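You operate a simulated robot arm through the tools that you are given. There is no shell and no other tool. Be economical: measure what you need, move in short steps, check, and stop when the job is done.

You are at the controls of a simulated two-armed robot. One attempt, no reset.

JOB
Stack the pack marked "No 50" from the work table on top of the pack marked "No 72". Take the corner guard from the work table and put it on the upper shelf of the wooden rack. Put the yellow spool on the top of the white platform. Put the black iron block on the small cream book. Put the red ribbon roll on the top of the blue-edged board. Carry the blue tray with both arms and set it on the top of the blue bench. Take the blue block and put it on the shelf of the small table. Fetch the small orange spool and set it on top of the wide pink roll. Any order will do. Set down upright: blue block.

It is judged by the outcome, as a careful person would: the job done as asked, and still so three seconds after it is handed in. It fails if anything else is knocked over, pushed out of place, dropped, spilled or broken.

ROBOT AND FRAMES
Two 6-joint arms with two-finger grippers on one trunk, on a base that drives. Base frame: it is fixed to the floor where the robot stands at the start and does not move with it; the origin is under the middle of the robot, x ahead of it, y to its left, z up; the surface under the hand at the start is at about z = 0.9. Lengths are in m, angles in degrees, forces in N, time in s.
The left shoulder is at the start at [0.07, 0.148, 1.228], the right one opposite. With the tool pointing down near the work surface each hand reaches from about 0.62 to 0.64 m from the robot's upright axis, wherever it stands, measured 20 degrees to its own side. Places, roughly: black iron block (6x6x5 cm) [6.9, 2.7, 0.8]; blue block (8x5x6 cm) [3.9, 4.5, 0.8]; blue tray (32x24x5 cm) [4.4, 4.7, 0.8]; corner guard (4x4x2 cm) [0.4, 0.3, 0.9]; green pack, orange pack, white pack, yellow pack [0.5, 0.25, 1]; red ribbon roll (8x8x4 cm) [6.9, 4.1, 0.8]; shelf of the small table [4.4, 4.6, 0.2]; small cream book (13x9x2 cm) [6.9, 3.3, 0.8]; small orange spool (3x3x2 cm) [3.7, 4.4, 0.8]; top of the blue bench [7, 3.8, 0.8]; top of the blue-edged board (29x20 cm) [2.84, 3.08, 0.82]; top of the white platform [7.7, -0.1, 0.5]; upper shelf of the wooden rack (95x18 cm) [2.18, -2.5, 0.92]; wide pink roll (8x8x12 cm) [4.1, 4.7, 0.8]; yellow spool (5x5x3 cm) [7.5, 1.1, 0.8]. Payload 2.69 kg a hand.
The tool frame of a hand sits at the grasp point between the pads (the TCP): z along the fingers, y along the line on which they close. The tips reach 0.02 m beyond it. The gripper opens to 0.1 m. The gripper's body begins 0.063 m behind the TCP.
Orientation is told as [roll, pitch, yaw] about the base's x, y, z axes, in that order, counted from this pose: with the fingers straight down and closing along the base's y, the tool's x points along the base's -x, its y along +y and its z along -z.

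CONTROLS
- The arms move only by the tool arm_command. It takes "left_series", "right_series" or both (then of equal length, played together; a hand with none holds still); each is one flat list of numbers, 7 for each row, row after row: the shift along the tool's x, y, z in cm, then the turn, a rotation vector about the tool's x, y, z in degrees, then the closure in counts, from 0 (fully open) to 255 (shut). In form: [x, y, z, rx, ry, rz, grip, x, y, z, rx, ry, rz, grip, ...]. A call has 1 to 20 rows; each row is the pose to reach, as a shift and turn from the pose commanded when the call began, along the tool's axes at that moment. A row lasts 0.2 s, in which the tool goes at most 0.05 m and 8.6 degrees; a call with a longer step from one row to the next is refused whole, and so is a gripper value outside its range. A pose out of reach is approached as far as the arm can. The call stops where the force on the tool passes 40 N (or 10 N more than at its start, if that is more) or the arm is blocked; 0.2 s more then pass. The fingers move at their own pace (about 0.045 m/s each) and stop on an object; they squeeze with about 26 N. The grip force told is the motor's: it shows also when the fingers shut on nothing. Time passes only in rows, and 0.2 s behind the last, so rows that repeat a pose let the fingers close. It gives the time, the measured TCP pose, the force on the tool (base axes), the opening and the grip force at its end, in the units of the frame above (readings bear some noise), with the torque about the TCP (base axes, N m) and any sound that the robot's microphone picked up, and new pictures: "views" is both (left out), scene, wrist or none (wrist: the cameras of the hands that moved).
- Cameras (640 x 400 px; columns grow to the right, rows downward): "scene" is now at [0.1324, 0.0211, 1.4504]; the picture's right is [0.25, -0.97, 0.00], its down [-0.62, -0.16, -0.77] and it looks along [0.75, 0.19, -0.64] (base axes); focal length 263 px, centre (320, 200). "left" rides on the left gripper at [0.07, 0.019, -0.099] in its tool frame; the picture's right is [-0.26, 0.97, 0.00], its down [-0.75, -0.20, -0.63] and it looks along [-0.61, -0.16, 0.78] (tool axes); focal length 230 px, centre (320, 200). "right" rides on the right gripper at [0.07, -0.019, -0.099] in its tool frame; the picture's right is [0.26, 0.97, 0.00], its down [-0.75, 0.20, -0.63] and it looks along [-0.61, 0.16, 0.78] (tool axes); focal length 230 px, centre (320, 200). There is no depth. A picture from a camera that has moved, and an enlarged one, comes with that camera's place and axes in the base frame and with its lens.
- lift_body(by): slides the trunk up (or, below 0, down) by that many m; the arms and the scene camera ride with it, the base frame stays. It gives what a move gives, with no picture.
- steer(legs): drives the robot by 1 to 6 legs, each [ahead, turn to the left] in m and degrees, along the robot's own axes; the way and the turn of a leg run together, so that a leg with both is an arc; at most 1.5 m and 180 degrees a leg. The arms and the cameras ride along, it lands a little off, and it stops where it bumps. It gives what a move gives, and a new picture of the scene camera.
- pan_tilt(pan, tilt): turns the head with the scene camera to pan (to the left, within 86 degrees either way) and tilt (down, from -29 to 69), counted from straight ahead of the robot. It gives what a move gives, and a new picture of the scene camera.
- zoom(camera, box): a new picture of the part [left, top, right, bottom] of that camera's present view, enlarged. It takes no simulated time.
- sign_off(): hands the job in; it is judged then, once.

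Go step by step. Nothing tells you exact positions but the pictures and the camera data: compare them with the known pose of the tool, close in by small moves and look again before you grip or let go. The budget is 217 turns and 260 pictures, counting those below and the enlarged ones. Unless the task says otherwise, let go and move clear before handing in, and close with one line.

The tools are called after "Request:" as a command line: name --argument value ..., lists and objects as JSON in quotes. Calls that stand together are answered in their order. arm_command: Moves the arms, as the interface text tells. Its arguments: {"type":"object","properties":{"left_series":{"type":"array"},"right_series":{"type":"array"},"views":{"type":"string","enum":["both","scene","wrist","none"]}},"required":[]} The other tools are called the same way: lift_body (by) slides the trunk up or down; steer (legs) drives the base; pan_tilt (pan, tilt) turns the head that bears the scene camera; zoom (camera, box) takes an enlarged picture of a part of a camera's view; sign_off () hands the job in.

At the start:

```text
t: 0.0
left_ee_pos: [0.2195, 0.3122, 0.9996]
left_orientation: [0.0, 0.0, 0.0]
left_wrist_force: [0.2, 0.9, 0.0]
left_torque: [0.01, -0.03, -0.02]
left_width: 0.0999
left_finger_force: 0.0
right_ee_pos: [0.5065, 0.0588, 1.2312]
right_orientation: [-0.1, 0.0, 0.0]
right_wrist_force: [0.5, -0.3, 0.2]
right_torque: [-0.01, 0.01, 0.0]
right_width: 0.1001
right_finger_force: 0.0
trunk travel left (down, up): [-0.786, 0.154]
robot x, y, heading: [0.0023, -0.0005, -0.0]
head pan, tilt: [14.2, 39.7]
```

scene: 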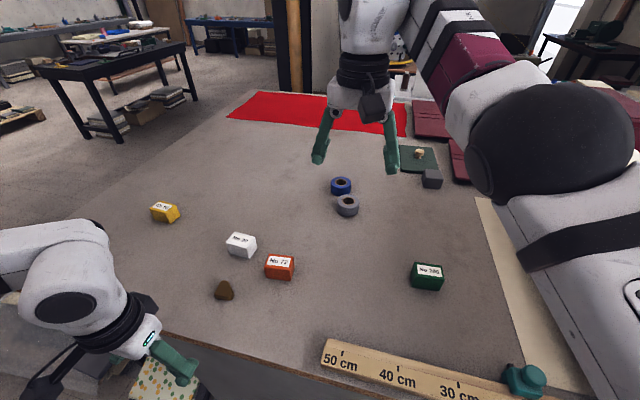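
right: 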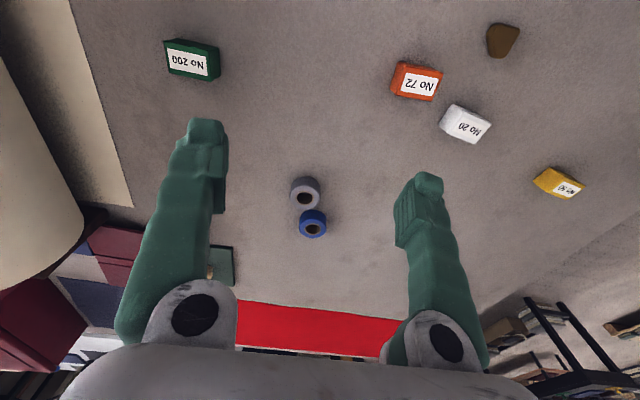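
left: 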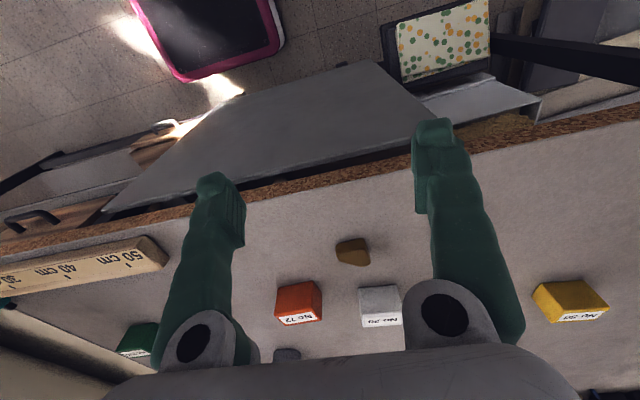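

I see four packs on the table (green No 200, orange No 72, white, yellow) and a brown wedge that may be the corner guard. I'll zoom to read the labels.

Request:
zoom --camera "scene" --box '[130, 180, 330, 305]'

Request:
zoom --camera "right" --box '[380, 10, 600, 220]'

```text
3.20 times, centred on (230, 242) of scene
camera zoom: at [0.1324, 0.0211, 1.4504], right [0.25, -0.97, 0.0], down [-0.62, -0.16, -0.77], along [0.75, 0.19, -0.64], focal length 842 px, centre (608, 64)
```

zoom: 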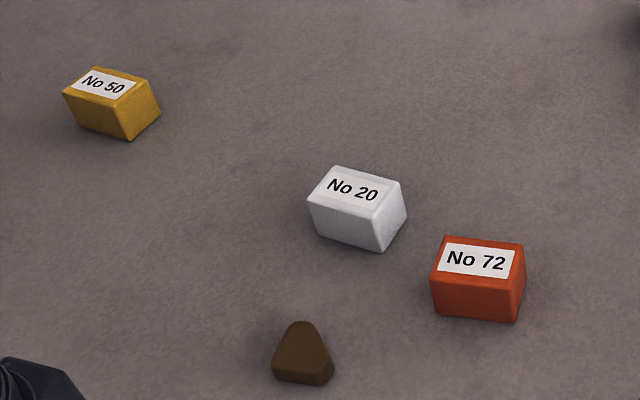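

```text
1.90 times, centred on (490, 115) of right
camera zoom: at [0.4364, 0.0393, 1.3304], right [-0.26, 0.97, 0.0], down [0.75, 0.2, 0.63], along [0.61, 0.16, -0.78], focal length 438 px, centre (-4, 362)
```

zoom: 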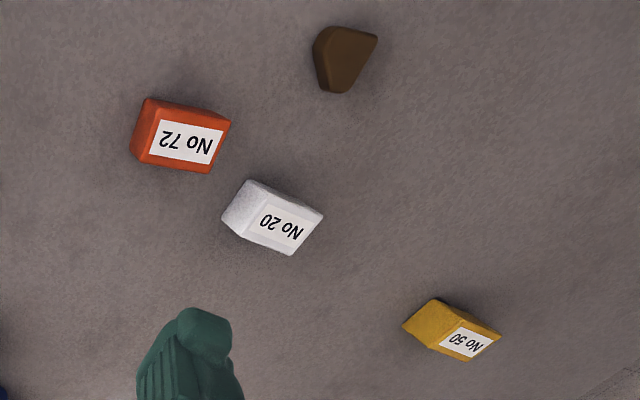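

Yellow is "No 50", at about (0.585, 0.61); orange "No 72" is at about (0.485, 0.206); the brown wedge (corner guard) is at about (0.40, 0.31). I'll move the left hand up and toward the yellow pack to test its reach.

Request:
arm_command --left_series '[-2, 2, -4, 0, 0, 0, 0, -5, 4, -6, 0, 0, 0, 0, -8.5, 7, -7, 0, 0, 0, 0, -12, 10, -7, 0, 0, 0, 0, -15.5, 13, -7, 0, 0, 0, 0, -19, 16, -7, 0, 0, 0, 0, -22.5, 19, -7, 0, 0, 0, 0, -26, 22, -7, 0, 0, 0, 0, -29.5, 25, -7, 0, 0, 0, 0, -33, 27.5, -7, 0, 0, 0, 0, -36.5, 29.8, -7, 0, 0, 0, 0, -36.5, 29.8, -7, 0, 0, 0, 0]' --views "wrist"

```text
t: 2.6
left_ee_pos: [0.3799, 0.4253, 1.0719]
left_orientation: [0.0, 0.0, 0.2]
left_wrist_force: [0.4, -0.4, 0.0]
left_torque: [0.02, 0.02, 0.03]
left_width: 0.1
left_finger_force: 0.2
left hand out of reach, approached as far as the arm can: row 1, 2, 4, 5, 6, 7, 8, 9, 10, 11, 12
right_ee_pos: [0.5062, 0.0583, 1.2302]
right_orientation: [0.0, 0.1, 0.1]
right_wrist_force: [1.2, 0.2, -0.3]
right_torque: [-0.01, 0.05, -0.03]
right_width: 0.1
right_finger_force: 0.1
trunk travel left (down, up): [-0.786, 0.154]
robot x, y, heading: [-0.0022, 0.0003, -0.1]
head pan, tilt: [14.2, 39.7]
camera left: at [0.3099, 0.4437, 1.1717], right [0.26, 0.97, 0.0], down [0.75, -0.2, 0.63], along [0.61, -0.16, -0.78], focal length 230 px, centre (320, 200)
```

left: 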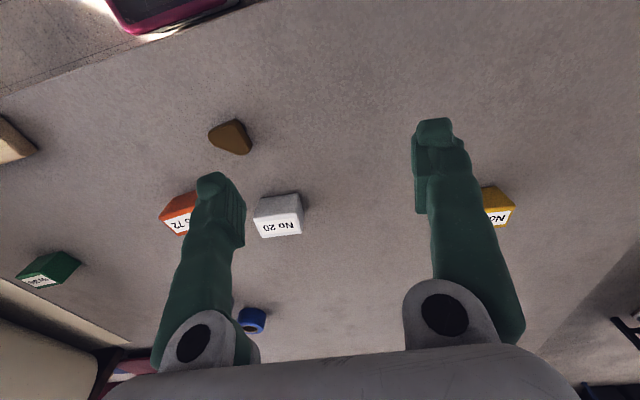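

The left arm's reach is short, so I need to shift the base left by about 0.4 m. I'll look at the floor to the left first.

Request:
pan_tilt --pan 80 --tilt 45

Request:
pan_tilt --pan 0 --tilt 69

```text
t: 4.0
left_ee_pos: [0.3806, 0.4257, 1.0722]
left_orientation: [0.1, 0.0, 0.1]
left_wrist_force: [-0.4, -0.3, 0.1]
left_torque: [-0.03, -0.02, 0.02]
left_width: 0.1001
left_finger_force: 0.0
right_ee_pos: [0.5071, 0.0571, 1.2305]
right_orientation: [0.0, 0.1, -0.1]
right_wrist_force: [0.0, 0.6, 0.6]
right_torque: [-0.02, 0.01, 0.01]
right_width: 0.1003
right_finger_force: 0.1
trunk travel left (down, up): [-0.786, 0.154]
robot x, y, heading: [0.001, 0.0011, 0.1]
head pan, tilt: [80.0, 45.0]
camera scene: at [0.0642, 0.0801, 1.4427], right [0.98, -0.17, 0.0], down [-0.12, -0.7, -0.71], along [0.12, 0.7, -0.71], focal length 263 px, centre (320, 200)
```

scene: 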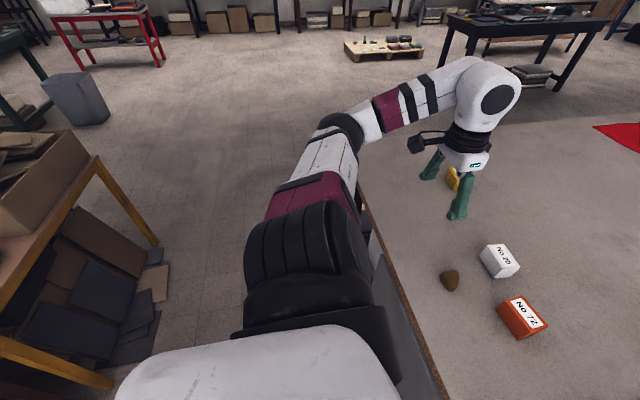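

```text
t: 5.5
left_ee_pos: [0.3801, 0.4248, 1.0712]
left_orientation: [0.1, -0.1, 0.2]
left_wrist_force: [-0.3, 0.1, 0.0]
left_torque: [0.0, 0.0, 0.0]
left_width: 0.0998
left_finger_force: 0.1
right_ee_pos: [0.5068, 0.057, 1.23]
right_orientation: [0.1, 0.0, 0.1]
right_wrist_force: [1.0, -0.4, -0.6]
right_torque: [0.0, -0.02, 0.01]
right_width: 0.0999
right_finger_force: 0.0
trunk travel left (down, up): [-0.786, 0.154]
robot x, y, heading: [0.0001, 0.0005, -0.0]
head pan, tilt: [0.0, 68.8]
camera scene: at [0.1058, 0.0002, 1.4139], right [0.0, -1.0, 0.0], down [-0.93, 0.0, -0.36], along [0.36, 0.0, -0.93], focal length 263 px, centre (320, 200)
```

scene: 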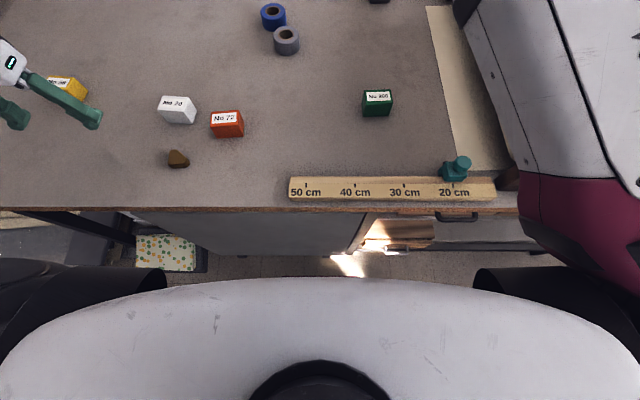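

The floor to the left is open. I'll shift the base about 0.4 m left with a small back-off, turn, drive and turn back.

Request:
steer --legs '[[-0.25, 0], [0, 58], [0.47, 0], [0, -58]]'

```text
t: 14.8
left_ee_pos: [0.3781, 0.8173, 1.0726]
left_orientation: [0.1, -0.1, 0.2]
left_wrist_force: [0.7, 0.4, 0.4]
left_torque: [-0.06, 0.0, 0.0]
left_width: 0.1
left_finger_force: 0.1
right_ee_pos: [0.5044, 0.4516, 1.2306]
right_orientation: [0.0, 0.0, 0.1]
right_wrist_force: [0.5, 0.0, 0.6]
right_torque: [-0.06, -0.02, 0.0]
right_width: 0.1003
right_finger_force: 0.0
trunk travel left (down, up): [-0.786, 0.154]
robot x, y, heading: [-0.0004, 0.3879, 0.0]
head pan, tilt: [0.0, 68.8]
camera scene: at [0.1039, 0.3929, 1.4139], right [0.0, -1.0, 0.0], down [-0.93, 0.0, -0.36], along [0.36, 0.0, -0.93], focal length 263 px, centre (320, 200)
```

scene: 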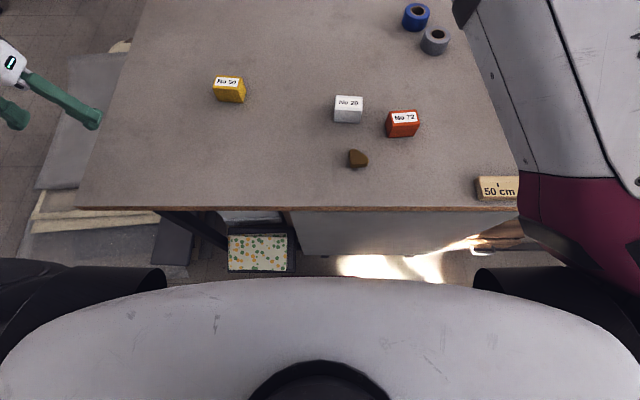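

Yellow's top centre is confirmed at about (0.584, 0.608). I'll move the left hand above it.

Request:
arm_command --left_series '[0, -4, 1, 0, 0, 0, 0, -2, -8, 2, 0, 0, 0, 0, -5, -11.5, 3, 0, 0, 0, 0, -8, -15, 4, 0, 0, 0, 0, -11.5, -18, 4, 0, 0, 0, 0, -15, -20.8, 4, 0, 0, 0, 0, -18, -20.8, 4, 0, 0, 0, 0, -20.6, -20.8, 4, 0, 0, 0, 0, -20.6, -20.8, 4, 0, 0, 0, 0]' --views "wrist"

```text
t: 16.8
left_ee_pos: [0.5767, 0.5785, 1.0232]
left_orientation: [-0.3, -0.7, 1.7]
left_wrist_force: [0.1, -0.1, 0.4]
left_torque: [0.03, 0.01, 0.0]
left_width: 0.1001
left_finger_force: 0.0
left hand out of reach, approached as far as the arm can: row 1, 2, 3, 4, 5, 6, 7, 8, 9
right_ee_pos: [0.5049, 0.4483, 1.231]
right_orientation: [0.1, 0.0, 0.0]
right_wrist_force: [-0.3, 0.5, 1.3]
right_torque: [-0.02, -0.04, -0.05]
right_width: 0.1
right_finger_force: 0.1
trunk travel left (down, up): [-0.786, 0.154]
robot x, y, heading: [0.0011, 0.3931, -0.1]
head pan, tilt: [0.0, 68.8]
camera left: at [0.5043, 0.5951, 1.1235], right [0.23, 0.97, 0.0], down [0.75, -0.18, 0.64], along [0.62, -0.15, -0.77], focal length 230 px, centre (320, 200)
```

left: 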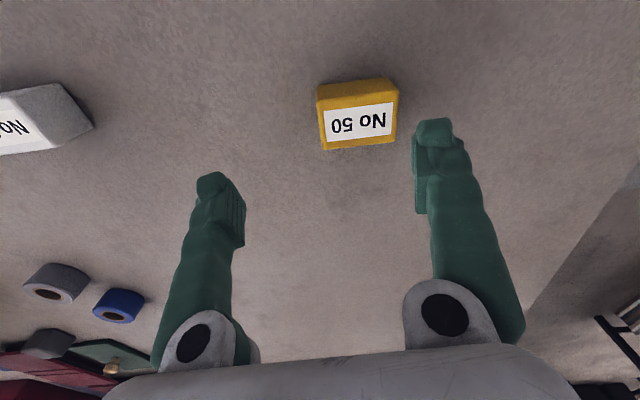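

The reach is limited at this height; the arm seems to reach further when the hand is lower relative to the shoulder, so I'll raise the trunk and try again.

Request:
lift_body --by 0.1

Request:
arm_command --left_series '[0, 0, 4, 0, 0, -1, 0, 0, 0, 8, 0, 0, -1.7, 0, -0.7, 3, 8, 0, 0, -1.7, 0, -0.7, 3, 10, 0, 0, -1.7, 0, -0.7, 3, 10, 0, 0, -1.7, 0]' --views "wrist"

```text
t: 18.1
left_ee_pos: [0.5761, 0.5802, 1.1236]
left_orientation: [-0.3, -0.7, 1.7]
left_wrist_force: [0.1, -0.7, -0.3]
left_torque: [0.02, 0.03, 0.02]
left_width: 0.0999
left_finger_force: 0.1
right_ee_pos: [0.5051, 0.4489, 1.3306]
right_orientation: [0.0, 0.1, 0.0]
right_wrist_force: [0.2, -0.5, 0.6]
right_torque: [0.0, 0.0, 0.01]
right_width: 0.1001
right_finger_force: 0.0
trunk travel left (down, up): [-0.886, 0.054]
robot x, y, heading: [-0.0024, 0.3943, -0.1]
head pan, tilt: [0.0, 68.8]
```

```text
t: 19.3
left_ee_pos: [0.5643, 0.592, 1.0293]
left_orientation: [-0.3, -0.7, 3.6]
left_wrist_force: [0.5, 0.1, -0.7]
left_torque: [0.01, -0.01, -0.03]
left_width: 0.0999
left_finger_force: 0.0
left hand out of reach, approached as far as the arm can: row 3, 4, 5
right_ee_pos: [0.5065, 0.448, 1.3293]
right_orientation: [0.1, -0.1, 0.1]
right_wrist_force: [0.1, 1.3, 0.1]
right_torque: [0.02, 0.02, -0.01]
right_width: 0.1001
right_finger_force: 0.1
trunk travel left (down, up): [-0.886, 0.054]
robot x, y, heading: [0.0003, 0.3925, -0.1]
head pan, tilt: [0.0, 68.8]
camera left: at [0.4911, 0.6063, 1.1293], right [0.19, 0.98, 0.0], down [0.75, -0.15, 0.64], along [0.63, -0.13, -0.77], focal length 230 px, centre (320, 200)
```

left: 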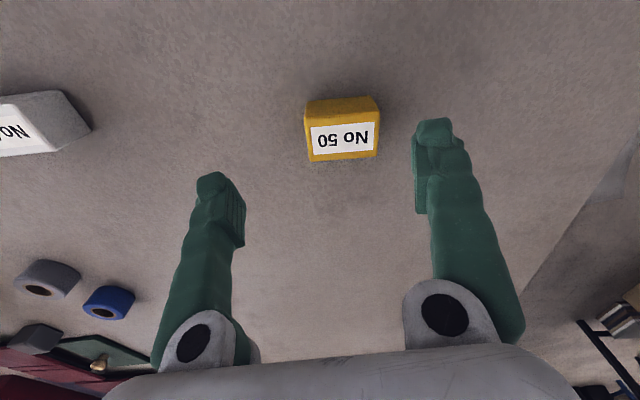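

The hand stops about 2–3 cm short, so I'll creep the base 5 cm forward.

Request:
steer --legs '[[0.05, 0]]'

Request:
arm_command --left_series '[0.5, 0.8, 0, 0, 0, 1.5, 0, 2, 1.7, 0, 0, 0, 3.5, 0, 3, 1.7, 0, 0, 0, 3.5, 0, 3, 1.7, 0, 0, 0, 3.5, 0]' --views "wrist"

```text
t: 20.8
left_ee_pos: [0.5789, 0.5955, 1.0365]
left_orientation: [0.0, -0.1, 4.6]
left_wrist_force: [0.7, 0.7, -0.2]
left_torque: [0.03, 0.05, 0.0]
left_width: 0.1001
left_finger_force: 0.1
right_ee_pos: [0.5381, 0.4653, 1.3557]
right_orientation: [0.8, -2.9, 0.4]
right_wrist_force: [-0.3, -1.3, -0.2]
right_torque: [0.03, -0.03, -0.01]
right_width: 0.1
right_finger_force: 0.1
trunk travel left (down, up): [-0.886, 0.054]
robot x, y, heading: [0.0448, 0.3926, 0.2]
head pan, tilt: [0.0, 68.8]
stopped in leg 1: the robot was blocked; the commanded pose is now the measured one
camera scene: at [0.1489, 0.3888, 1.5144], right [0.0, -1.0, 0.0], down [-0.93, 0.0, -0.37], along [0.37, 0.0, -0.93], focal length 263 px, centre (320, 200)
```

scene: 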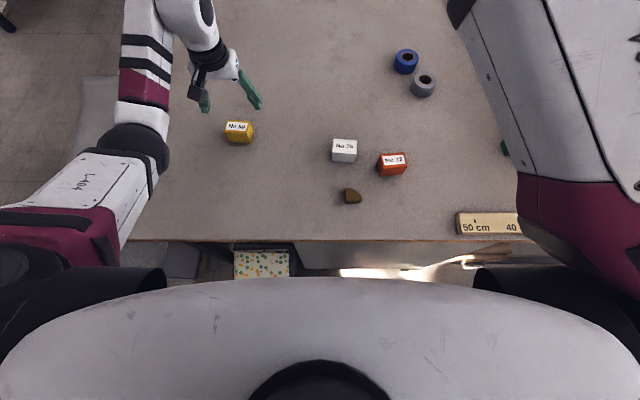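

```text
t: 21.8
left_ee_pos: [0.5622, 0.6138, 1.0248]
left_orientation: [-0.2, 0.3, 0.9]
left_wrist_force: [0.2, 0.2, -0.8]
left_torque: [-0.01, 0.02, 0.01]
left_width: 0.0998
left_finger_force: 0.1
left hand out of reach, approached as far as the arm can: row 2, 3, 4
right_ee_pos: [0.5485, 0.4673, 1.3498]
right_orientation: [0.4, -2.2, 0.4]
right_wrist_force: [0.0, 0.3, -0.7]
right_torque: [-0.03, 0.04, -0.01]
right_width: 0.0999
right_finger_force: 0.1
trunk travel left (down, up): [-0.886, 0.054]
robot x, y, heading: [0.0525, 0.3909, 0.2]
head pan, tilt: [0.0, 68.8]
camera left: at [0.4918, 0.6321, 1.124], right [0.24, 0.97, -0.01], down [0.76, -0.18, 0.63], along [0.61, -0.15, -0.78], focal length 230 px, centre (320, 200)
```

left: 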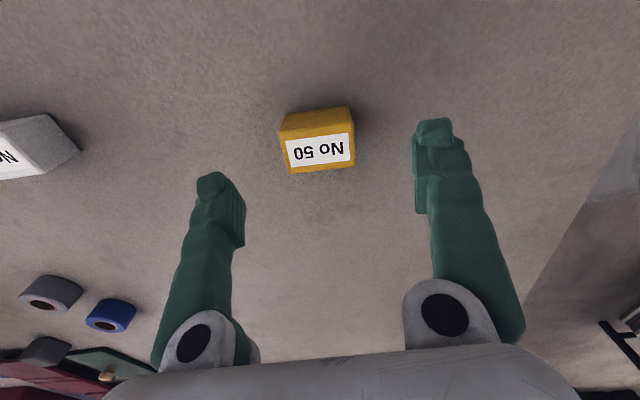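

I'm nearly aligned (the base now touches the table edge region, so no further forward). I'll move the hand to (0.584, 0.608) and lower a bit.

Request:
arm_command --left_series '[-1.2, -0.6, 0, 0, 0, 0.5, 0, -2.2, -0.6, 0, 0, 0, 1, 0, -2.2, -0.6, 1, 0, 0, 1, 0, -2.2, -0.6, 1, 0, 0, 1, 0]' --views "wrist"

```text
t: 22.8
left_ee_pos: [0.5684, 0.5986, 1.0229]
left_orientation: [-0.3, 0.0, 0.7]
left_wrist_force: [-0.1, 0.7, -0.1]
left_torque: [0.04, -0.02, -0.03]
left_width: 0.1001
left_finger_force: 0.1
left hand out of reach, approached as far as the arm can: row 1, 2, 3, 4
right_ee_pos: [0.5438, 0.4668, 1.3515]
right_orientation: [0.5, -2.5, 0.5]
right_wrist_force: [-0.4, 0.1, 0.1]
right_torque: [-0.01, 0.03, -0.02]
right_width: 0.0999
right_finger_force: 0.1
trunk travel left (down, up): [-0.886, 0.054]
robot x, y, heading: [0.049, 0.3949, 0.1]
head pan, tilt: [0.0, 68.8]
camera left: at [0.4981, 0.6154, 1.1221], right [0.25, 0.97, 0.0], down [0.75, -0.19, 0.63], along [0.61, -0.16, -0.78], focal length 230 px, centre (320, 200)
```

left: 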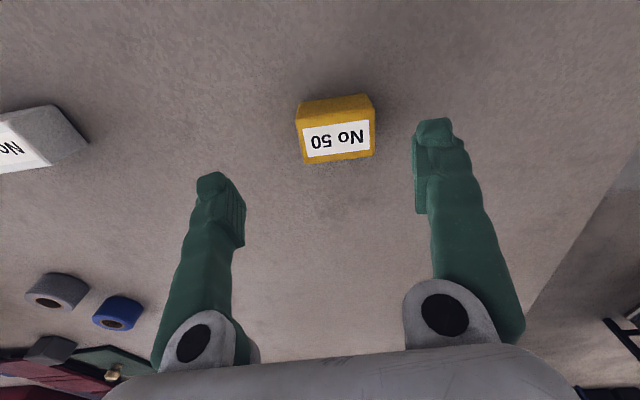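

The reach shell seems tied to hand height relative to the shoulder. I'll lower the trunk 5 cm and retry the small alignment just above the pack.

Request:
lift_body --by -0.05

Request:
arm_command --left_series '[-1, -0.6, 0, 0, 0, 0.5, 0, -2, -0.6, 0, 0, 0, 1, 0, -2, -0.6, 0, 0, 0, 1, 0]' --views "wrist"

```text
t: 23.7
left_ee_pos: [0.5696, 0.5973, 0.972]
left_orientation: [-0.2, 0.0, 0.7]
left_wrist_force: [-0.2, 0.2, 0.3]
left_torque: [0.0, -0.01, 0.01]
left_width: 0.1002
left_finger_force: 0.1
right_ee_pos: [0.544, 0.4668, 1.3016]
right_orientation: [0.5, -2.4, 0.5]
right_wrist_force: [-0.4, -0.2, 0.3]
right_torque: [0.0, 0.02, 0.01]
right_width: 0.1002
right_finger_force: 0.0
trunk travel left (down, up): [-0.836, 0.104]
robot x, y, heading: [0.0533, 0.3916, 0.4]
head pan, tilt: [0.0, 68.8]
```

```text
t: 24.5
left_ee_pos: [0.5792, 0.5823, 0.9772]
left_orientation: [-0.3, -0.1, 0.2]
left_wrist_force: [0.0, 0.9, 0.0]
left_torque: [-0.01, -0.01, -0.02]
left_width: 0.1
left_finger_force: 0.0
left hand out of reach, approached as far as the arm can: row 1, 2, 3
right_ee_pos: [0.5432, 0.4663, 1.3007]
right_orientation: [0.5, -2.4, 0.4]
right_wrist_force: [0.8, -0.4, 0.2]
right_torque: [0.02, -0.03, 0.0]
right_width: 0.0996
right_finger_force: 0.1
trunk travel left (down, up): [-0.836, 0.104]
robot x, y, heading: [0.0508, 0.3906, 0.1]
head pan, tilt: [0.0, 68.8]
camera left: at [0.5083, 0.6007, 1.0777], right [0.26, 0.97, -0.01], down [0.75, -0.19, 0.63], along [0.61, -0.17, -0.77], focal length 230 px, centre (320, 200)
```

left: 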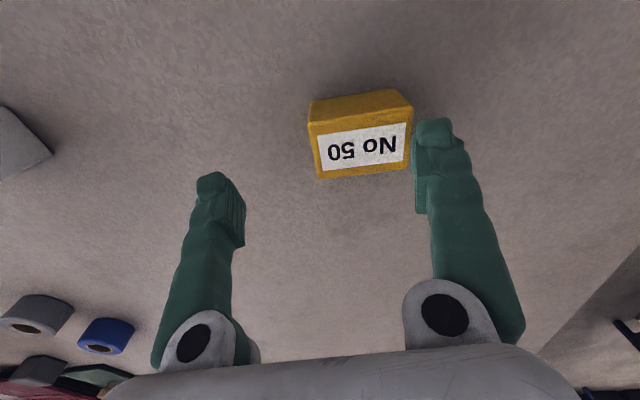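

The IK reports which rows are reachable, so I'll use a scan: raise slightly, then sweep inward in x to map the reachable shell.

Request:
arm_command --left_series '[0, 0, -3, 0, 0, 0, 0, 0, 0, -6, 0, 0, 0, 0, 1, 0, -6, 0, 0, 0, 0, 2, 0, -6, 0, 0, 0, 0, 3, 0, -6, 0, 0, 0, 0, 4, 0, -6, 0, 0, 0, 0, 5, 0, -6, 0, 0, 0, 0, 6, 0, -6, 0, 0, 0, 0, 8, 0, -6, 0, 0, 0, 0, 10, 0, -6, 0, 0, 0, 0, 12, 0, -6, 0, 0, 0, 0, 14, 0, -6, 0, 0, 0, 0, 16, 0, -6, 0, 0, 0, 0, 18, 0, -6, 0, 0, 0, 0, 20, 0, -6, 0, 0, 0, 0]' --views "none"

```text
t: 27.7
left_ee_pos: [0.4991, 0.6331, 0.9343]
left_orientation: [-0.4, -0.1, -0.3]
left_wrist_force: [-0.2, -0.2, -0.1]
left_torque: [-0.01, -0.03, -0.03]
left_width: 0.1001
left_finger_force: 0.0
left hand out of reach, approached as far as the arm can: row 1, 2, 3, 4, 5, 6, 7, 8, 9, 10, 11, 12, 13, 14, 15
right_ee_pos: [0.5426, 0.4674, 1.3028]
right_orientation: [0.5, -2.5, 0.4]
right_wrist_force: [-0.9, 0.3, -0.3]
right_torque: [-0.01, -0.01, 0.02]
right_width: 0.1
right_finger_force: 0.0
trunk travel left (down, up): [-0.836, 0.104]
robot x, y, heading: [0.0503, 0.3937, 0.2]
head pan, tilt: [0.0, 68.8]
```

The hand drifted down instead; the arm seems to be against a joint limit. I'll take a picture and try a pure rise from here.

Request:
pan_tilt --pan 30 --tilt 50

Request:
arm_command --left_series '[0, 0, 0, 0, 0, 0, 0]' --views "none"

```text
t: 28.7
left_ee_pos: [0.5003, 0.6313, 0.9346]
left_orientation: [-0.2, -0.1, -0.3]
left_wrist_force: [-0.3, 0.2, -1.0]
left_torque: [0.02, -0.01, 0.0]
left_width: 0.1004
left_finger_force: 0.0
right_ee_pos: [0.5446, 0.4667, 1.3012]
right_orientation: [0.5, -2.4, 0.3]
right_wrist_force: [-1.6, 0.5, 0.6]
right_torque: [0.0, 0.0, 0.03]
right_width: 0.1002
right_finger_force: 0.1
trunk travel left (down, up): [-0.836, 0.104]
robot x, y, heading: [0.0515, 0.3913, -0.0]
head pan, tilt: [30.0, 50.0]
camera scene: at [0.1666, 0.4304, 1.4858], right [0.5, -0.87, 0.0], down [-0.66, -0.38, -0.64], along [0.56, 0.32, -0.77], focal length 263 px, centre (320, 200)
```

scene: 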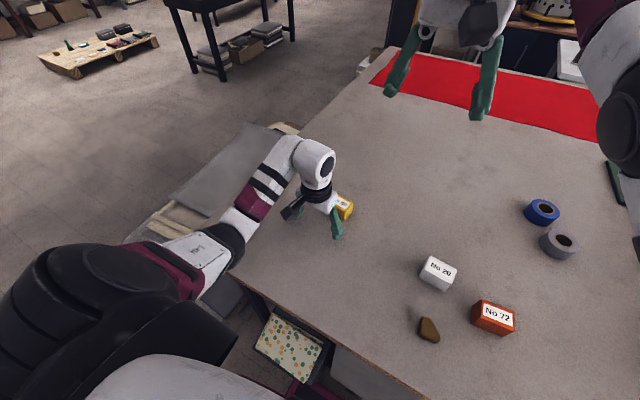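

```text
t: 29.1
left_ee_pos: [0.4992, 0.6319, 0.9339]
left_orientation: [-0.4, -0.1, -0.3]
left_wrist_force: [0.7, -1.0, 0.0]
left_torque: [0.0, 0.0, -0.04]
left_width: 0.1002
left_finger_force: 0.0
right_ee_pos: [0.5433, 0.4669, 1.3017]
right_orientation: [0.4, -2.4, 0.4]
right_wrist_force: [0.7, -0.2, 0.7]
right_torque: [-0.01, 0.02, 0.01]
right_width: 0.1
right_finger_force: 0.0
trunk travel left (down, up): [-0.836, 0.104]
robot x, y, heading: [0.05, 0.3911, 0.2]
head pan, tilt: [30.0, 50.0]
```

The zero-move is reachable, so each call starts from the clamped pose. Now a pure-rise scan.

Request:
arm_command --left_series '[0, 0, -1, 0, 0, 0, 0, 0, 0, -2, 0, 0, 0, 0, 0, 0, -3, 0, 0, 0, 0, 0, 0, -4, 0, 0, 0, 0, 0, 0, -6, 0, 0, 0, 0, 0, 0, -8, 0, 0, 0, 0, 0, 0, -10, 0, 0, 0, 0]' --views "none"

Request:
arm_command --left_series '[-1, 0, 0, 0, 0, 0, 0, -2, 0, 0, 0, 0, 0, 0, -4, 0, 0, 0, 0, 0, 0, -6, 0, 0, 0, 0, 0, 0, -8, 0, 0, 0, 0, 0, 0, -10, 0, 0, 0, 0, 0, 0]' --views "none"

```text
t: 30.7
left_ee_pos: [0.5235, 0.6562, 0.9657]
left_orientation: [-0.8, -0.6, 0.4]
left_wrist_force: [-1.1, -0.7, 0.3]
left_torque: [0.01, 0.01, 0.06]
left_width: 0.1
left_finger_force: 0.1
left hand out of reach, approached as far as the arm can: row 1, 2, 3, 4, 5, 6, 7
right_ee_pos: [0.5443, 0.4672, 1.3003]
right_orientation: [0.5, -2.5, 0.4]
right_wrist_force: [1.1, -0.4, 0.4]
right_torque: [0.01, -0.01, -0.03]
right_width: 0.0998
right_finger_force: 0.1
trunk travel left (down, up): [-0.836, 0.104]
robot x, y, heading: [0.0506, 0.3933, -0.0]
head pan, tilt: [30.0, 50.0]
```

```text
t: 32.1
left_ee_pos: [0.5692, 0.6138, 0.9871]
left_orientation: [-0.4, -0.4, 1.0]
left_wrist_force: [-0.8, 0.2, 0.0]
left_torque: [-0.01, -0.02, -0.04]
left_width: 0.0999
left_finger_force: 0.0
left hand out of reach, approached as far as the arm can: row 1, 2, 3, 4, 5, 6
right_ee_pos: [0.5445, 0.4664, 1.3009]
right_orientation: [0.5, -2.3, 0.4]
right_wrist_force: [0.5, -1.0, 0.4]
right_torque: [0.02, 0.03, 0.02]
right_width: 0.0999
right_finger_force: 0.1
trunk travel left (down, up): [-0.836, 0.104]
robot x, y, heading: [0.0472, 0.3904, 0.1]
head pan, tilt: [30.0, 50.0]
```

The arm looks stuck at a singularity or joint limit. I'll test whether rotations free it: first yaw, then tilt.

Request:
arm_command --left_series '[0, 0, 0, 0, 0, 4, 0, 0, 0, 0, 0, 0, 10, 0, 0, 0, 0, 0, 0, 18, 0, 0, 0, 0, 0, 0, 26, 0]' --views "none"

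Request:
arm_command --left_series '[0, 0, 0, 0, 4, 0, 0, 0, 0, 0, 0, 10, 0, 0, 0, 0, 0, 0, 18, 0, 0]' --views "none"

```text
t: 33.1
left_ee_pos: [0.5691, 0.614, 0.9869]
left_orientation: [-0.5, -0.3, 1.0]
left_wrist_force: [0.3, -0.6, -0.4]
left_torque: [0.02, 0.02, -0.01]
left_width: 0.1002
left_finger_force: 0.0
left hand out of reach, approached as far as the arm can: row 1, 2, 3, 4
right_ee_pos: [0.5436, 0.4665, 1.3006]
right_orientation: [0.5, -2.4, 0.4]
right_wrist_force: [-0.3, 0.2, 0.4]
right_torque: [0.02, 0.0, 0.01]
right_width: 0.0999
right_finger_force: 0.0
trunk travel left (down, up): [-0.836, 0.104]
robot x, y, heading: [0.0462, 0.3933, 0.3]
head pan, tilt: [30.0, 50.0]
```

```text
t: 33.9
left_ee_pos: [0.5737, 0.5686, 0.9827]
left_orientation: [-0.2, 14.8, 3.1]
left_wrist_force: [-0.3, -1.5, 0.6]
left_torque: [0.0, 0.03, 0.03]
left_width: 0.1
left_finger_force: 0.0
left hand out of reach, approached as far as the arm can: row 1, 2, 3
right_ee_pos: [0.5438, 0.4664, 1.3009]
right_orientation: [0.5, -2.2, 0.3]
right_wrist_force: [0.1, -0.7, 1.1]
right_torque: [0.03, -0.01, 0.02]
right_width: 0.1
right_finger_force: 0.2
trunk travel left (down, up): [-0.836, 0.104]
robot x, y, heading: [0.0507, 0.3943, 0.2]
head pan, tilt: [30.0, 50.0]
```

Yaw one way is blocked outright, so a wrist joint is at its limit. I'll try yawing the other way, undoing the tilt.

Request:
arm_command --left_series '[0, 0, -1, 0, -6, 0, 0, 0, 0, -2, 0, -12, -4, 0, 0, 0, -2, 0, -12, -12, 0, 0, 0, -2, 0, -12, -20, 0, 0, 0, -2, 0, -12, -28, 0, 0, 0, -2, 0, -12, -36, 0]' --views "none"

Request:
arm_command --left_series '[1, 0, -1, 0, 0, 0, 0, 2, 0, -2, 0, 0, 0, 0, 3, 0, -4, 0, 0, 0, 0, 4, 0, -6, 0, 0, 0, 0]' --views "none"

```text
t: 35.3
left_ee_pos: [0.5907, 0.5771, 0.9962]
left_orientation: [4.1, 1.3, 39.0]
left_wrist_force: [-0.5, 0.5, 0.4]
left_torque: [-0.04, 0.02, -0.01]
left_width: 0.1
left_finger_force: 0.0
left hand out of reach, approached as far as the arm can: row 1, 2, 3, 4, 5, 6
right_ee_pos: [0.5436, 0.4665, 1.3023]
right_orientation: [0.5, -2.5, 0.6]
right_wrist_force: [-0.3, -0.3, -0.4]
right_torque: [-0.02, -0.03, 0.0]
right_width: 0.0998
right_finger_force: 0.0
trunk travel left (down, up): [-0.836, 0.104]
robot x, y, heading: [0.0463, 0.3903, 0.0]
head pan, tilt: [30.0, 50.0]
```

```text
t: 36.3
left_ee_pos: [0.6101, 0.5581, 1.0313]
left_orientation: [3.9, 1.5, 38.9]
left_wrist_force: [0.6, -0.1, -0.2]
left_torque: [-0.02, -0.02, 0.02]
left_width: 0.1
left_finger_force: 0.0
left hand out of reach, approached as far as the arm can: row 1, 2, 3, 4
right_ee_pos: [0.5446, 0.4656, 1.301]
right_orientation: [0.6, -2.4, 0.4]
right_wrist_force: [-0.2, 0.4, 0.6]
right_torque: [-0.03, 0.0, 0.01]
right_width: 0.0999
right_finger_force: 0.0
trunk travel left (down, up): [-0.836, 0.104]
robot x, y, heading: [0.0481, 0.392, 0.1]
head pan, tilt: [30.0, 50.0]
```

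Still restricted. I'll look at the arm's actual configuration.

Request:
pan_tilt --pan 45 --tilt 40

```text
t: 37.1
left_ee_pos: [0.6103, 0.5586, 1.0313]
left_orientation: [3.9, 1.4, 38.9]
left_wrist_force: [0.9, -0.5, 0.5]
left_torque: [0.02, -0.03, -0.01]
left_width: 0.1
left_finger_force: 0.0
right_ee_pos: [0.5445, 0.4668, 1.302]
right_orientation: [0.4, -2.5, 0.3]
right_wrist_force: [-0.2, -0.4, -0.2]
right_torque: [0.0, 0.01, 0.0]
right_width: 0.0999
right_finger_force: 0.0
trunk travel left (down, up): [-0.836, 0.104]
robot x, y, heading: [0.046, 0.3949, -0.3]
head pan, tilt: [45.0, 40.0]
camera scene: at [0.1598, 0.4523, 1.4999], right [0.71, -0.71, 0.0], down [-0.45, -0.46, -0.77], along [0.54, 0.54, -0.64], focal length 263 px, centre (320, 200)
```

scene: 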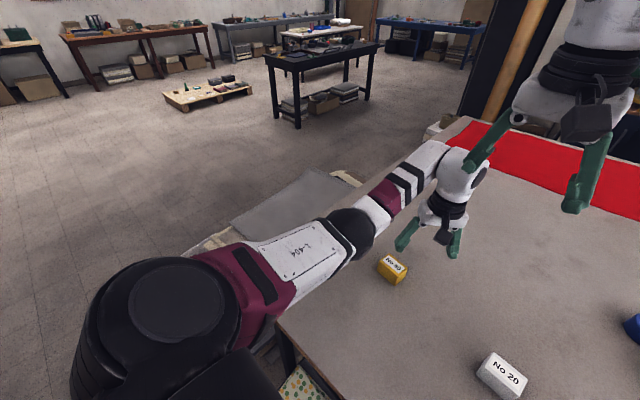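

I'll run a diagnostic: single small steps in each direction from here, to see which are reachable.

Request:
arm_command --left_series '[1, 0, 0, 0, 0, 0, 0, -1, 0, 0, 0, 0, 0, 0, 0, 1, 0, 0, 0, 0, 0, 0, -1, 0, 0, 0, 0, 0, 0, 0, 1, 0, 0, 0, 0, 0, 0, -1, 0, 0, 0, 0, 0, 0, 0, 2, 0, 0, 0, 0, 0, 0, -2, 0, 0, 0, 0, 0, 0, 0, 2, 0, 0, 0, 0, 0, 0, -2, 0, 0, 0, 0, 0, 0, 0, 2, 0, 0, 0, 0, 0, 0, -2, 0, 0, 0, 0, 0, 0, 0, 0]' --views "none"

```text
t: 39.9
left_ee_pos: [0.6107, 0.5636, 1.0327]
left_orientation: [4.0, 1.3, 38.9]
left_wrist_force: [-1.0, -0.1, -0.2]
left_torque: [0.0, -0.02, -0.02]
left_width: 0.0999
left_finger_force: 0.1
left hand out of reach, approached as far as the arm can: row 1, 2, 3, 4, 5, 6, 8, 10, 11, 12, 13
right_ee_pos: [0.5441, 0.4675, 1.3016]
right_orientation: [0.5, -2.4, 0.3]
right_wrist_force: [-0.8, 0.8, -0.4]
right_torque: [0.03, 0.0, 0.04]
right_width: 0.0998
right_finger_force: 0.0
trunk travel left (down, up): [-0.836, 0.104]
robot x, y, heading: [0.0518, 0.39, -0.1]
head pan, tilt: [45.0, 40.0]
```

Only +rx and +ry tilts are free. I'll tilt along those and combine with an inward, upward move to unlock the elbow.

Request:
arm_command --left_series '[0, 0, 0, 3, 3, 0, 0, 0, 0, 0, 6, 6, 0, 0, 0, 0, 0, 10, 10, 0, 0, 0, 0, 0, 14, 14, 0, 0, 1, 0, 0, 14, 14, 0, 0, 0, 0, -1, 14, 14, 0, 0, 2, 0, 0, 14, 14, 0, 0, 4, 0, 0, 14, 14, 0, 0, 6, 0, -2, 14, 14, 0, 0]' --views "none"

```text
t: 41.9
left_ee_pos: [0.582, 0.5236, 1.0426]
left_orientation: [-9.4, 14.8, 38.2]
left_wrist_force: [-0.2, -0.6, 0.3]
left_torque: [0.03, 0.0, -0.01]
left_width: 0.1
left_finger_force: 0.1
left hand out of reach, approached as far as the arm can: row 9
right_ee_pos: [0.544, 0.4654, 1.3017]
right_orientation: [0.5, -2.4, 0.4]
right_wrist_force: [0.5, -0.2, 2.0]
right_torque: [0.02, 0.04, 0.0]
right_width: 0.0999
right_finger_force: 0.0
trunk travel left (down, up): [-0.836, 0.104]
robot x, y, heading: [0.0486, 0.3952, 0.2]
head pan, tilt: [45.0, 40.0]
```

The tilt freed the elbow: the arm was simply stretched straight. I'll bring the hand inward and up while restoring straight-down, then lower the trunk so the arm reaches more horizontally.

Request:
arm_command --left_series '[2, 2, -3, 0, 0, 0, 0, 4, 5, -6, 0, 0, 0, 0, 6, 8, -9, 0, 0, 0, 0, 6, 11, -12, 0, 0, 0, 0, 6, 13, -14, -2, -2, 6, 0, 6, 13, -14, -4, -4, 12, 0, 6, 13, -14, -7, -7, 19, 0, 6, 13, -14, -10, -10, 26, 0, 6, 13, -14, -12, -12, 33, 0, 6, 13, -14, -14, -14, 39, 0]' --views "none"

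```text
t: 44.1
left_ee_pos: [0.3963, 0.7226, 1.1278]
left_orientation: [0.2, -3.1, 0.6]
left_wrist_force: [0.3, -1.2, -0.4]
left_torque: [0.07, 0.04, -0.01]
left_width: 0.1
left_finger_force: 0.0
left hand out of reach, approached as far as the arm can: row 1, 2, 3, 4, 5, 6, 7, 8, 9, 10
right_ee_pos: [0.552, 0.4588, 1.2964]
right_orientation: [0.6, -1.5, 0.2]
right_wrist_force: [1.4, -1.4, -3.1]
right_torque: [0.13, 0.21, -0.01]
right_width: 0.1001
right_finger_force: 0.0
trunk travel left (down, up): [-0.836, 0.104]
robot x, y, heading: [0.0512, 0.3922, -0.5]
head pan, tilt: [45.0, 40.0]
```

Let me look at the arm's posture now.

Request:
pan_tilt --pan 55 --tilt 40

Request:
arm_command --left_series '[0, 0, 0, 0, 0, 0, 0, 2, 0, 0, 0, 0, 0, 0, -2, 0, 0, 0, 0, 0, 0, 0, 2, 0, 0, 0, 0, 0, 0, -2, 0, 0, 0, 0, 0, 0, 0, 2, 0, 0, 0, 0, 0, 0, -2, 0, 0, 0, 0, 0, 0, 0, 4, 0, 0, 0, 0, 0, 0, -4, 0, 0, 0, 0, 0, 0, 0, 4, 0, 0, 0, 0, 0, 0, -4, 0, 0, 0, 0, 0, 0, 0, 4, 0, 0, 0, 0, 0, 0, -4, 0]' --views "none"

```text
t: 44.8
left_ee_pos: [0.3921, 0.7284, 1.1268]
left_orientation: [0.0, -3.5, 0.9]
left_wrist_force: [0.3, 0.2, 0.3]
left_torque: [0.01, 0.0, 0.03]
left_width: 0.1
left_finger_force: 0.1
right_ee_pos: [0.5462, 0.4648, 1.2991]
right_orientation: [0.7, -2.4, 0.3]
right_wrist_force: [0.1, -1.5, 0.5]
right_torque: [0.01, 0.03, -0.01]
right_width: 0.0999
right_finger_force: 0.0
trunk travel left (down, up): [-0.836, 0.104]
robot x, y, heading: [0.0504, 0.3922, 0.2]
head pan, tilt: [55.0, 40.0]
camera scene: at [0.1506, 0.4605, 1.4998], right [0.82, -0.57, 0.0], down [-0.37, -0.53, -0.77], along [0.44, 0.63, -0.64], focal length 263 px, centre (320, 200)
```

scene: 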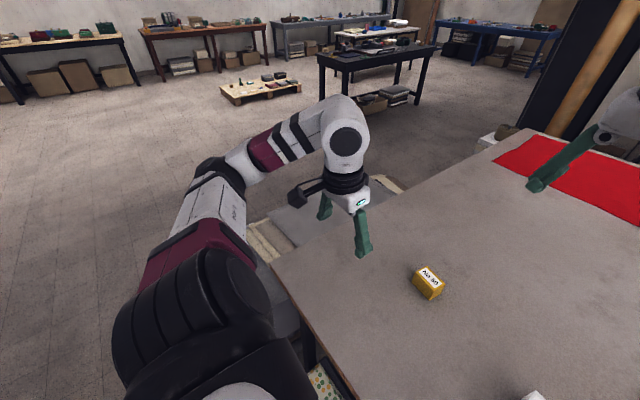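

```text
t: 47.6
left_ee_pos: [0.3832, 0.7344, 1.1254]
left_orientation: [0.6, -2.9, 4.5]
left_wrist_force: [0.0, -0.3, 0.5]
left_torque: [-0.01, -0.02, 0.01]
left_width: 0.0996
left_finger_force: 0.1
left hand out of reach, approached as far as the arm can: row 3, 5, 7, 9, 10, 12, 13
right_ee_pos: [0.5437, 0.4674, 1.3012]
right_orientation: [0.4, -2.4, 0.4]
right_wrist_force: [-0.3, -1.1, 0.4]
right_torque: [-0.02, -0.01, 0.02]
right_width: 0.1001
right_finger_force: 0.0
trunk travel left (down, up): [-0.836, 0.104]
robot x, y, heading: [0.0487, 0.3922, -0.1]
head pan, tilt: [55.0, 40.0]
```

The left arm is against a limit toward up/forward in this posture. The right arm started in a good pose, so I'll scan it straight down over empty table to see its range.

Request:
arm_command --right_series '[0, 0, 0, 0, 2.4, 0, 0, 0, 0, 4, 0, 2.4, 0, 0, 0, 0, 8, 0, 2.4, 0, 0, 0, 0, 12, 0, 2.4, 0, 0, 0, 0, 16, 0, 2.4, 0, 0, 0, 0, 20, 0, 2.4, 0, 0, 0, 0, 24, 0, 2.4, 0, 0, 0, 0, 27, 0, 2.4, 0, 0]' --views "none"

```text
t: 49.4
left_ee_pos: [0.3842, 0.7324, 1.1244]
left_orientation: [0.7, -2.8, 4.4]
left_wrist_force: [0.3, -0.8, 0.2]
left_torque: [-0.01, 0.0, -0.03]
left_width: 0.0999
left_finger_force: 0.0
right_ee_pos: [0.5731, 0.4795, 1.0383]
right_orientation: [0.3, 0.4, 0.4]
right_wrist_force: [0.2, 0.2, 0.9]
right_torque: [-0.03, 0.0, 0.02]
right_width: 0.0999
right_finger_force: 0.0
right hand out of reach, approached as far as the arm can: row 1, 2, 3, 4, 5, 6, 7, 8
trunk travel left (down, up): [-0.836, 0.104]
robot x, y, heading: [0.0508, 0.3914, 0.2]
head pan, tilt: [55.0, 40.0]
```

Both arms show the same thin shell with yaw 0. I'll scan yaw on the right hand here, both ways, to see if some yaw is freer.

Request:
arm_command --right_series '[0, 0, 0, 0, 0, 0, 0, 0, 0, 0, 0, 0, 8, 0, 0, 0, 0, 0, 0, 16, 0, 0, 0, 0, 0, 0, 24, 0, 0, 0, 0, 0, 0, 32, 0, 0, 0, 0, 0, 0, 40, 0, 0, 0, 0, 0, 0, 48, 0, 3, 0, 0, 0, 0, 48, 0, 6, 0, 0, 0, 0, 48, 0]' --views "none"

```text
t: 51.4
left_ee_pos: [0.3845, 0.7334, 1.1254]
left_orientation: [0.6, -2.8, 4.4]
left_wrist_force: [0.8, -0.3, 0.9]
left_torque: [-0.02, 0.02, -0.01]
left_width: 0.1
left_finger_force: 0.0
right_ee_pos: [0.5538, 0.5061, 1.0345]
right_orientation: [0.0, 0.5, -47.7]
right_wrist_force: [0.3, 0.3, 0.4]
right_torque: [-0.02, 0.02, -0.03]
right_width: 0.0999
right_finger_force: 0.0
right hand out of reach, approached as far as the arm can: row 8, 9
trunk travel left (down, up): [-0.836, 0.104]
robot x, y, heading: [0.0497, 0.393, 0.2]
head pan, tilt: [55.0, 40.0]
```

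Yaw is free, but inward motion with the tool straight down isn't. I'll back off from the table so I can lower the trunk and map the reach safely in free space.

Request:
steer --legs '[[-0.42, 0]]'

Request:
lift_body --by -0.25

Request:
arm_command --right_series '[0, 0, -4, 0, 0, 0, 0, 0, 0, -8, 0, 0, 0, 0, 0, 0, -12, 0, 0, 0, 0, 0, 0, -16, 0, 0, 0, 0, 0, 0, -20, 0, 0, 0, 0, 0, 0, -24, 0, 0, 0, 0]' --left_series '[0, 0, -4, 0, 0, 0, 0, 0, -4, -6, 0, 0, 0, 0, 0, -8, -8, 0, 0, 0, 0, 0, -12, -10, 0, 0, 0, 0, 0, -16, -12, 0, 0, 0, 0, 0, -20, -14, 0, 0, 0, 0]' --views "none"

```text
t: 53.9
left_ee_pos: [-0.027, 0.7318, 1.124]
left_orientation: [0.7, -2.8, 4.4]
left_wrist_force: [-0.4, -0.3, -0.1]
left_torque: [0.01, 0.02, -0.01]
left_width: 0.1001
left_finger_force: 0.1
right_ee_pos: [0.1404, 0.5053, 1.0325]
right_orientation: [-0.1, 0.6, -47.6]
right_wrist_force: [0.7, -0.1, -0.6]
right_torque: [-0.01, -0.03, 0.01]
right_width: 0.1001
right_finger_force: 0.0
trunk travel left (down, up): [-0.836, 0.104]
robot x, y, heading: [-0.363, 0.3888, 0.2]
head pan, tilt: [55.0, 40.0]
camera scene: at [-0.2638, 0.4612, 1.4998], right [0.82, -0.57, 0.0], down [-0.37, -0.53, -0.77], along [0.44, 0.63, -0.64], focal length 263 px, centre (320, 200)
```

scene: 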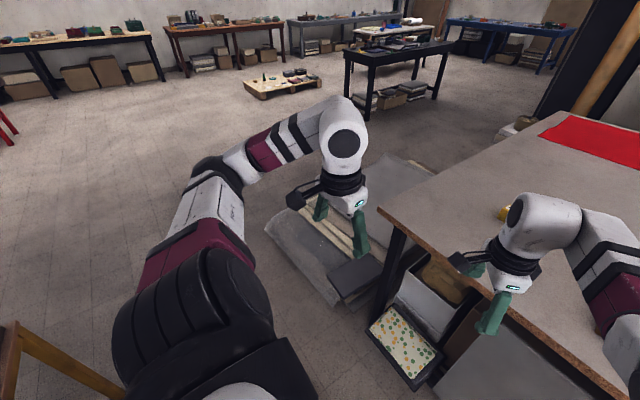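

```text
t: 56.5
left_ee_pos: [-0.0304, 0.7322, 0.8749]
left_orientation: [0.7, -3.0, 4.4]
left_wrist_force: [-0.4, -0.6, -0.7]
left_torque: [0.01, 0.03, 0.01]
left_width: 0.1
left_finger_force: 0.0
right_ee_pos: [0.1386, 0.5049, 0.7833]
right_orientation: [0.0, 0.5, -47.6]
right_wrist_force: [-0.3, 0.9, 0.7]
right_torque: [-0.01, 0.0, -0.01]
right_width: 0.1
right_finger_force: 0.0
trunk travel left (down, up): [-0.586, 0.354]
robot x, y, heading: [-0.3665, 0.3937, 0.1]
head pan, tilt: [55.0, 40.0]
```

```text
t: 57.9
left_ee_pos: [-0.1043, 0.6914, 0.954]
left_orientation: [0.7, -3.0, 4.5]
left_wrist_force: [-0.3, 0.1, 0.7]
left_torque: [0.01, 0.01, 0.01]
left_width: 0.1001
left_finger_force: 0.2
left hand out of reach, approached as far as the arm can: row 1, 2, 3, 4, 5, 6
right_ee_pos: [0.1227, 0.4862, 1.0148]
right_orientation: [0.0, 0.5, -47.6]
right_wrist_force: [-1.0, 0.3, 1.1]
right_torque: [0.0, -0.04, -0.02]
right_width: 0.1
right_finger_force: 0.0
right hand out of reach, approached as far as the arm can: row 1, 4, 5, 6
trunk travel left (down, up): [-0.586, 0.354]
robot x, y, heading: [-0.3662, 0.3892, 0.3]
head pan, tilt: [55.0, 40.0]
```

I'll test whether slow steps behave differently: left hand forward in 0.5 cm rows in free air.

Request:
arm_command --left_series '[0, 0, 0, 0, 0, 0, 0, -0.5, 0, 0, 0, 0, 0, 0, -1, 0, 0, 0, 0, 0, 0, -1.5, 0, 0, 0, 0, 0, 0, -2, 0, 0, 0, 0, 0, 0, -3, 0, 0, 0, 0, 0, 0, -4, 0, 0, 0, 0, 0, 0, -5, 0, 0, 0, 0, 0, 0, -6, 0, 0, 0, 0, 0, 0, -8, 0, 0, 0, 0, 0, 0, -10, 0, 0, 0, 0, 0, 0, -10, 0, 0, 0, 0, 0, 0, -10, 0, 0, 0, 0, 0, 0]' --views "none"

Request:
arm_command --right_series '[0, 0, 0, 0, 0, 0, 0, 0, 0, 1, 0, 0, 0, 0, 0, 0, 2, 0, 0, 0, 0, 0, 0, 4, 0, 0, 0, 0, 0, 0, 6, 0, 0, 0, 0, 0, 0, 8, 0, 0, 0, 0, 3, 0, 8, 0, 0, 0, 0, 6, 0, 8, 0, 0, 0, 0, 9, 0, 8, 0, 0, 0, 0, 12, 0, 8, 0, 0, 0, 0]' --views "none"

```text
t: 60.7
left_ee_pos: [-0.0496, 0.7342, 0.9411]
left_orientation: [0.6, -3.0, 4.4]
left_wrist_force: [0.5, 0.1, 0.4]
left_torque: [0.0, -0.01, 0.0]
left_width: 0.1
left_finger_force: 0.2
left hand out of reach, approached as far as the arm can: row 2, 3, 4, 5, 6, 7, 8, 9, 10, 11, 12, 13
right_ee_pos: [0.1235, 0.4874, 1.0148]
right_orientation: [0.0, 0.6, -47.6]
right_wrist_force: [0.3, -0.1, 0.5]
right_torque: [0.01, 0.0, 0.0]
right_width: 0.1
right_finger_force: 0.0
trunk travel left (down, up): [-0.586, 0.354]
robot x, y, heading: [-0.3664, 0.39, -0.2]
head pan, tilt: [55.0, 40.0]
```

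```text
t: 63.0
left_ee_pos: [-0.0493, 0.7352, 0.941]
left_orientation: [0.6, -3.0, 4.4]
left_wrist_force: [0.3, -0.4, 0.3]
left_torque: [0.0, -0.01, 0.0]
left_width: 0.0997
left_finger_force: 0.0
right_ee_pos: [0.1108, 0.5345, 0.9442]
right_orientation: [-0.1, 4.9, -57.1]
right_wrist_force: [0.7, 0.4, -0.1]
right_torque: [0.02, 0.0, 0.01]
right_width: 0.1
right_finger_force: 0.3
right hand out of reach, approached as far as the arm can: row 3, 4, 5, 6, 7, 8, 9, 10
trunk travel left (down, up): [-0.586, 0.354]
robot x, y, heading: [-0.3627, 0.3941, 0.1]
head pan, tilt: [55.0, 40.0]
stopped in row 10 (right hand): the arm was blocked; the commanded pose is now the measured one
```

I suspect a SCARA-like wrist singularity when the wrist is level with the shoulder. Raising the trunk fully and working with the hands well below the shoulder should avoid it; I'll test that in free air.

Request:
lift_body --by 0.35

Request:
arm_command --left_series '[0, 0, 4, 0, 0, 0, 0, 0, 0, 8, 0, 0, 0, 0, 0, 0, 12, 0, 0, 0, 0, 0, 0, 16, 0, 0, 0, 0, 0, 0, 20, 0, 0, 0, 0, 0, 0, 24, 0, 0, 0, 0, 0, 0, 28, 0, 0, 0, 0, 0, 0, 32, 0, 0, 0, 0, -3, -2, 32, 0, 0, 0, 0, -6, -5, 32, 0, 0, 0, 0, -9, -8, 32, 0, 0, 0, 0, -12, -11, 32, 0, 0, 0, 0, -13, -14, 32, 0, 0, 0, 0]' --views "none"

```text
t: 66.5
left_ee_pos: [-0.0491, 0.7344, 1.291]
left_orientation: [0.6, -3.0, 4.3]
left_wrist_force: [1.2, -0.3, -0.1]
left_torque: [-0.01, -0.03, -0.02]
left_width: 0.1004
left_finger_force: 0.2
right_ee_pos: [0.1112, 0.534, 1.295]
right_orientation: [0.0, 4.8, -56.9]
right_wrist_force: [0.3, 0.1, 0.4]
right_torque: [0.0, -0.03, 0.0]
right_width: 0.0999
right_finger_force: 0.0
trunk travel left (down, up): [-0.936, 0.004]
robot x, y, heading: [-0.3618, 0.3911, -0.2]
head pan, tilt: [55.0, 40.0]
```

```text
t: 69.2
left_ee_pos: [0.1059, 0.609, 0.9753]
left_orientation: [0.8, -2.9, 4.5]
left_wrist_force: [1.1, -0.8, 0.4]
left_torque: [0.0, -0.01, -0.02]
left_width: 0.1
left_finger_force: 0.1
right_ee_pos: [0.1119, 0.5322, 1.2951]
right_orientation: [-0.1, 4.9, -57.0]
right_wrist_force: [0.8, 0.7, -0.3]
right_torque: [0.01, 0.01, 0.0]
right_width: 0.1
right_finger_force: 0.1
trunk travel left (down, up): [-0.936, 0.004]
robot x, y, heading: [-0.3657, 0.389, 0.1]
head pan, tilt: [55.0, 40.0]
```

That works: every row reachable with the trunk high. I'll check the max forward reach at table height here before driving back in.

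Request:
arm_command --left_series '[0, 0, 0, 0, 2.9, 4.5, 0, 0, 0, 4.5, 0, 2.9, 4.5, 0, -3, 0, 4.5, 0, 2.9, 4.5, 0, -5, 0, 4.5, 0, 2.9, 4.5, 0, -6, 0, 4.5, 0, 2.9, 4.5, 0, -7, 0, 4.5, 0, 2.9, 4.5, 0, -8, 0, 4.5, 0, 2.9, 4.5, 0, -9, 0, 4.5, 0, 2.9, 4.5, 0, -10, 0, 4.5, 0, 2.9, 4.5, 0, -12, 0, 4.5, 0, 2.9, 4.5, 0, -8, 0, 2, 0, 2.9, 4.5, 0, -4, 0, -2, 0, 2.9, 4.5, 0, -2, 0, -4, 0, 2.9, 4.5, 0]' --views "none"

```text
refused: row 12 steps farther than a row can; nothing moved
```

Request:
arm_command --left_series '[0, 0, 0, 0, 2.9, 4.5, 0, 0, 0, 4.5, 0, 2.9, 4.5, 0, -3, 0, 4.5, 0, 2.9, 4.5, 0, -5, 0, 4.5, 0, 2.9, 4.5, 0, -6, 0, 4.5, 0, 2.9, 4.5, 0, -7, 0, 4.5, 0, 2.9, 4.5, 0, -8, 0, 4.5, 0, 2.9, 4.5, 0, -9, 0, 4.5, 0, 2.9, 4.5, 0, -10, 0, 4.5, 0, 2.9, 4.5, 0, -12, 0, 4.5, 0, 2.9, 4.5, 0, -9, 0, 2, 0, 2.9, 4.5, 0, -6, 0, -1, 0, 2.9, 4.5, 0, -3, 0, -4, 0, 2.9, 4.5, 0]' --views "none"

```text
t: 72.0
left_ee_pos: [0.1218, 0.5992, 1.0283]
left_orientation: [0.6, -0.3, 1.0]
left_wrist_force: [0.4, 0.6, 0.4]
left_torque: [0.0, 0.02, 0.01]
left_width: 0.0999
left_finger_force: 0.0
left hand out of reach, approached as far as the arm can: row 1, 2, 3, 4, 5, 6, 7, 8, 9, 10, 11, 12, 13
right_ee_pos: [0.1101, 0.5357, 1.2957]
right_orientation: [0.1, 4.6, -56.9]
right_wrist_force: [-0.3, -0.5, 0.1]
right_torque: [0.0, -0.02, 0.01]
right_width: 0.0995
right_finger_force: 0.1
trunk travel left (down, up): [-0.936, 0.004]
robot x, y, heading: [-0.3658, 0.3905, 0.3]
head pan, tilt: [55.0, 40.0]
```

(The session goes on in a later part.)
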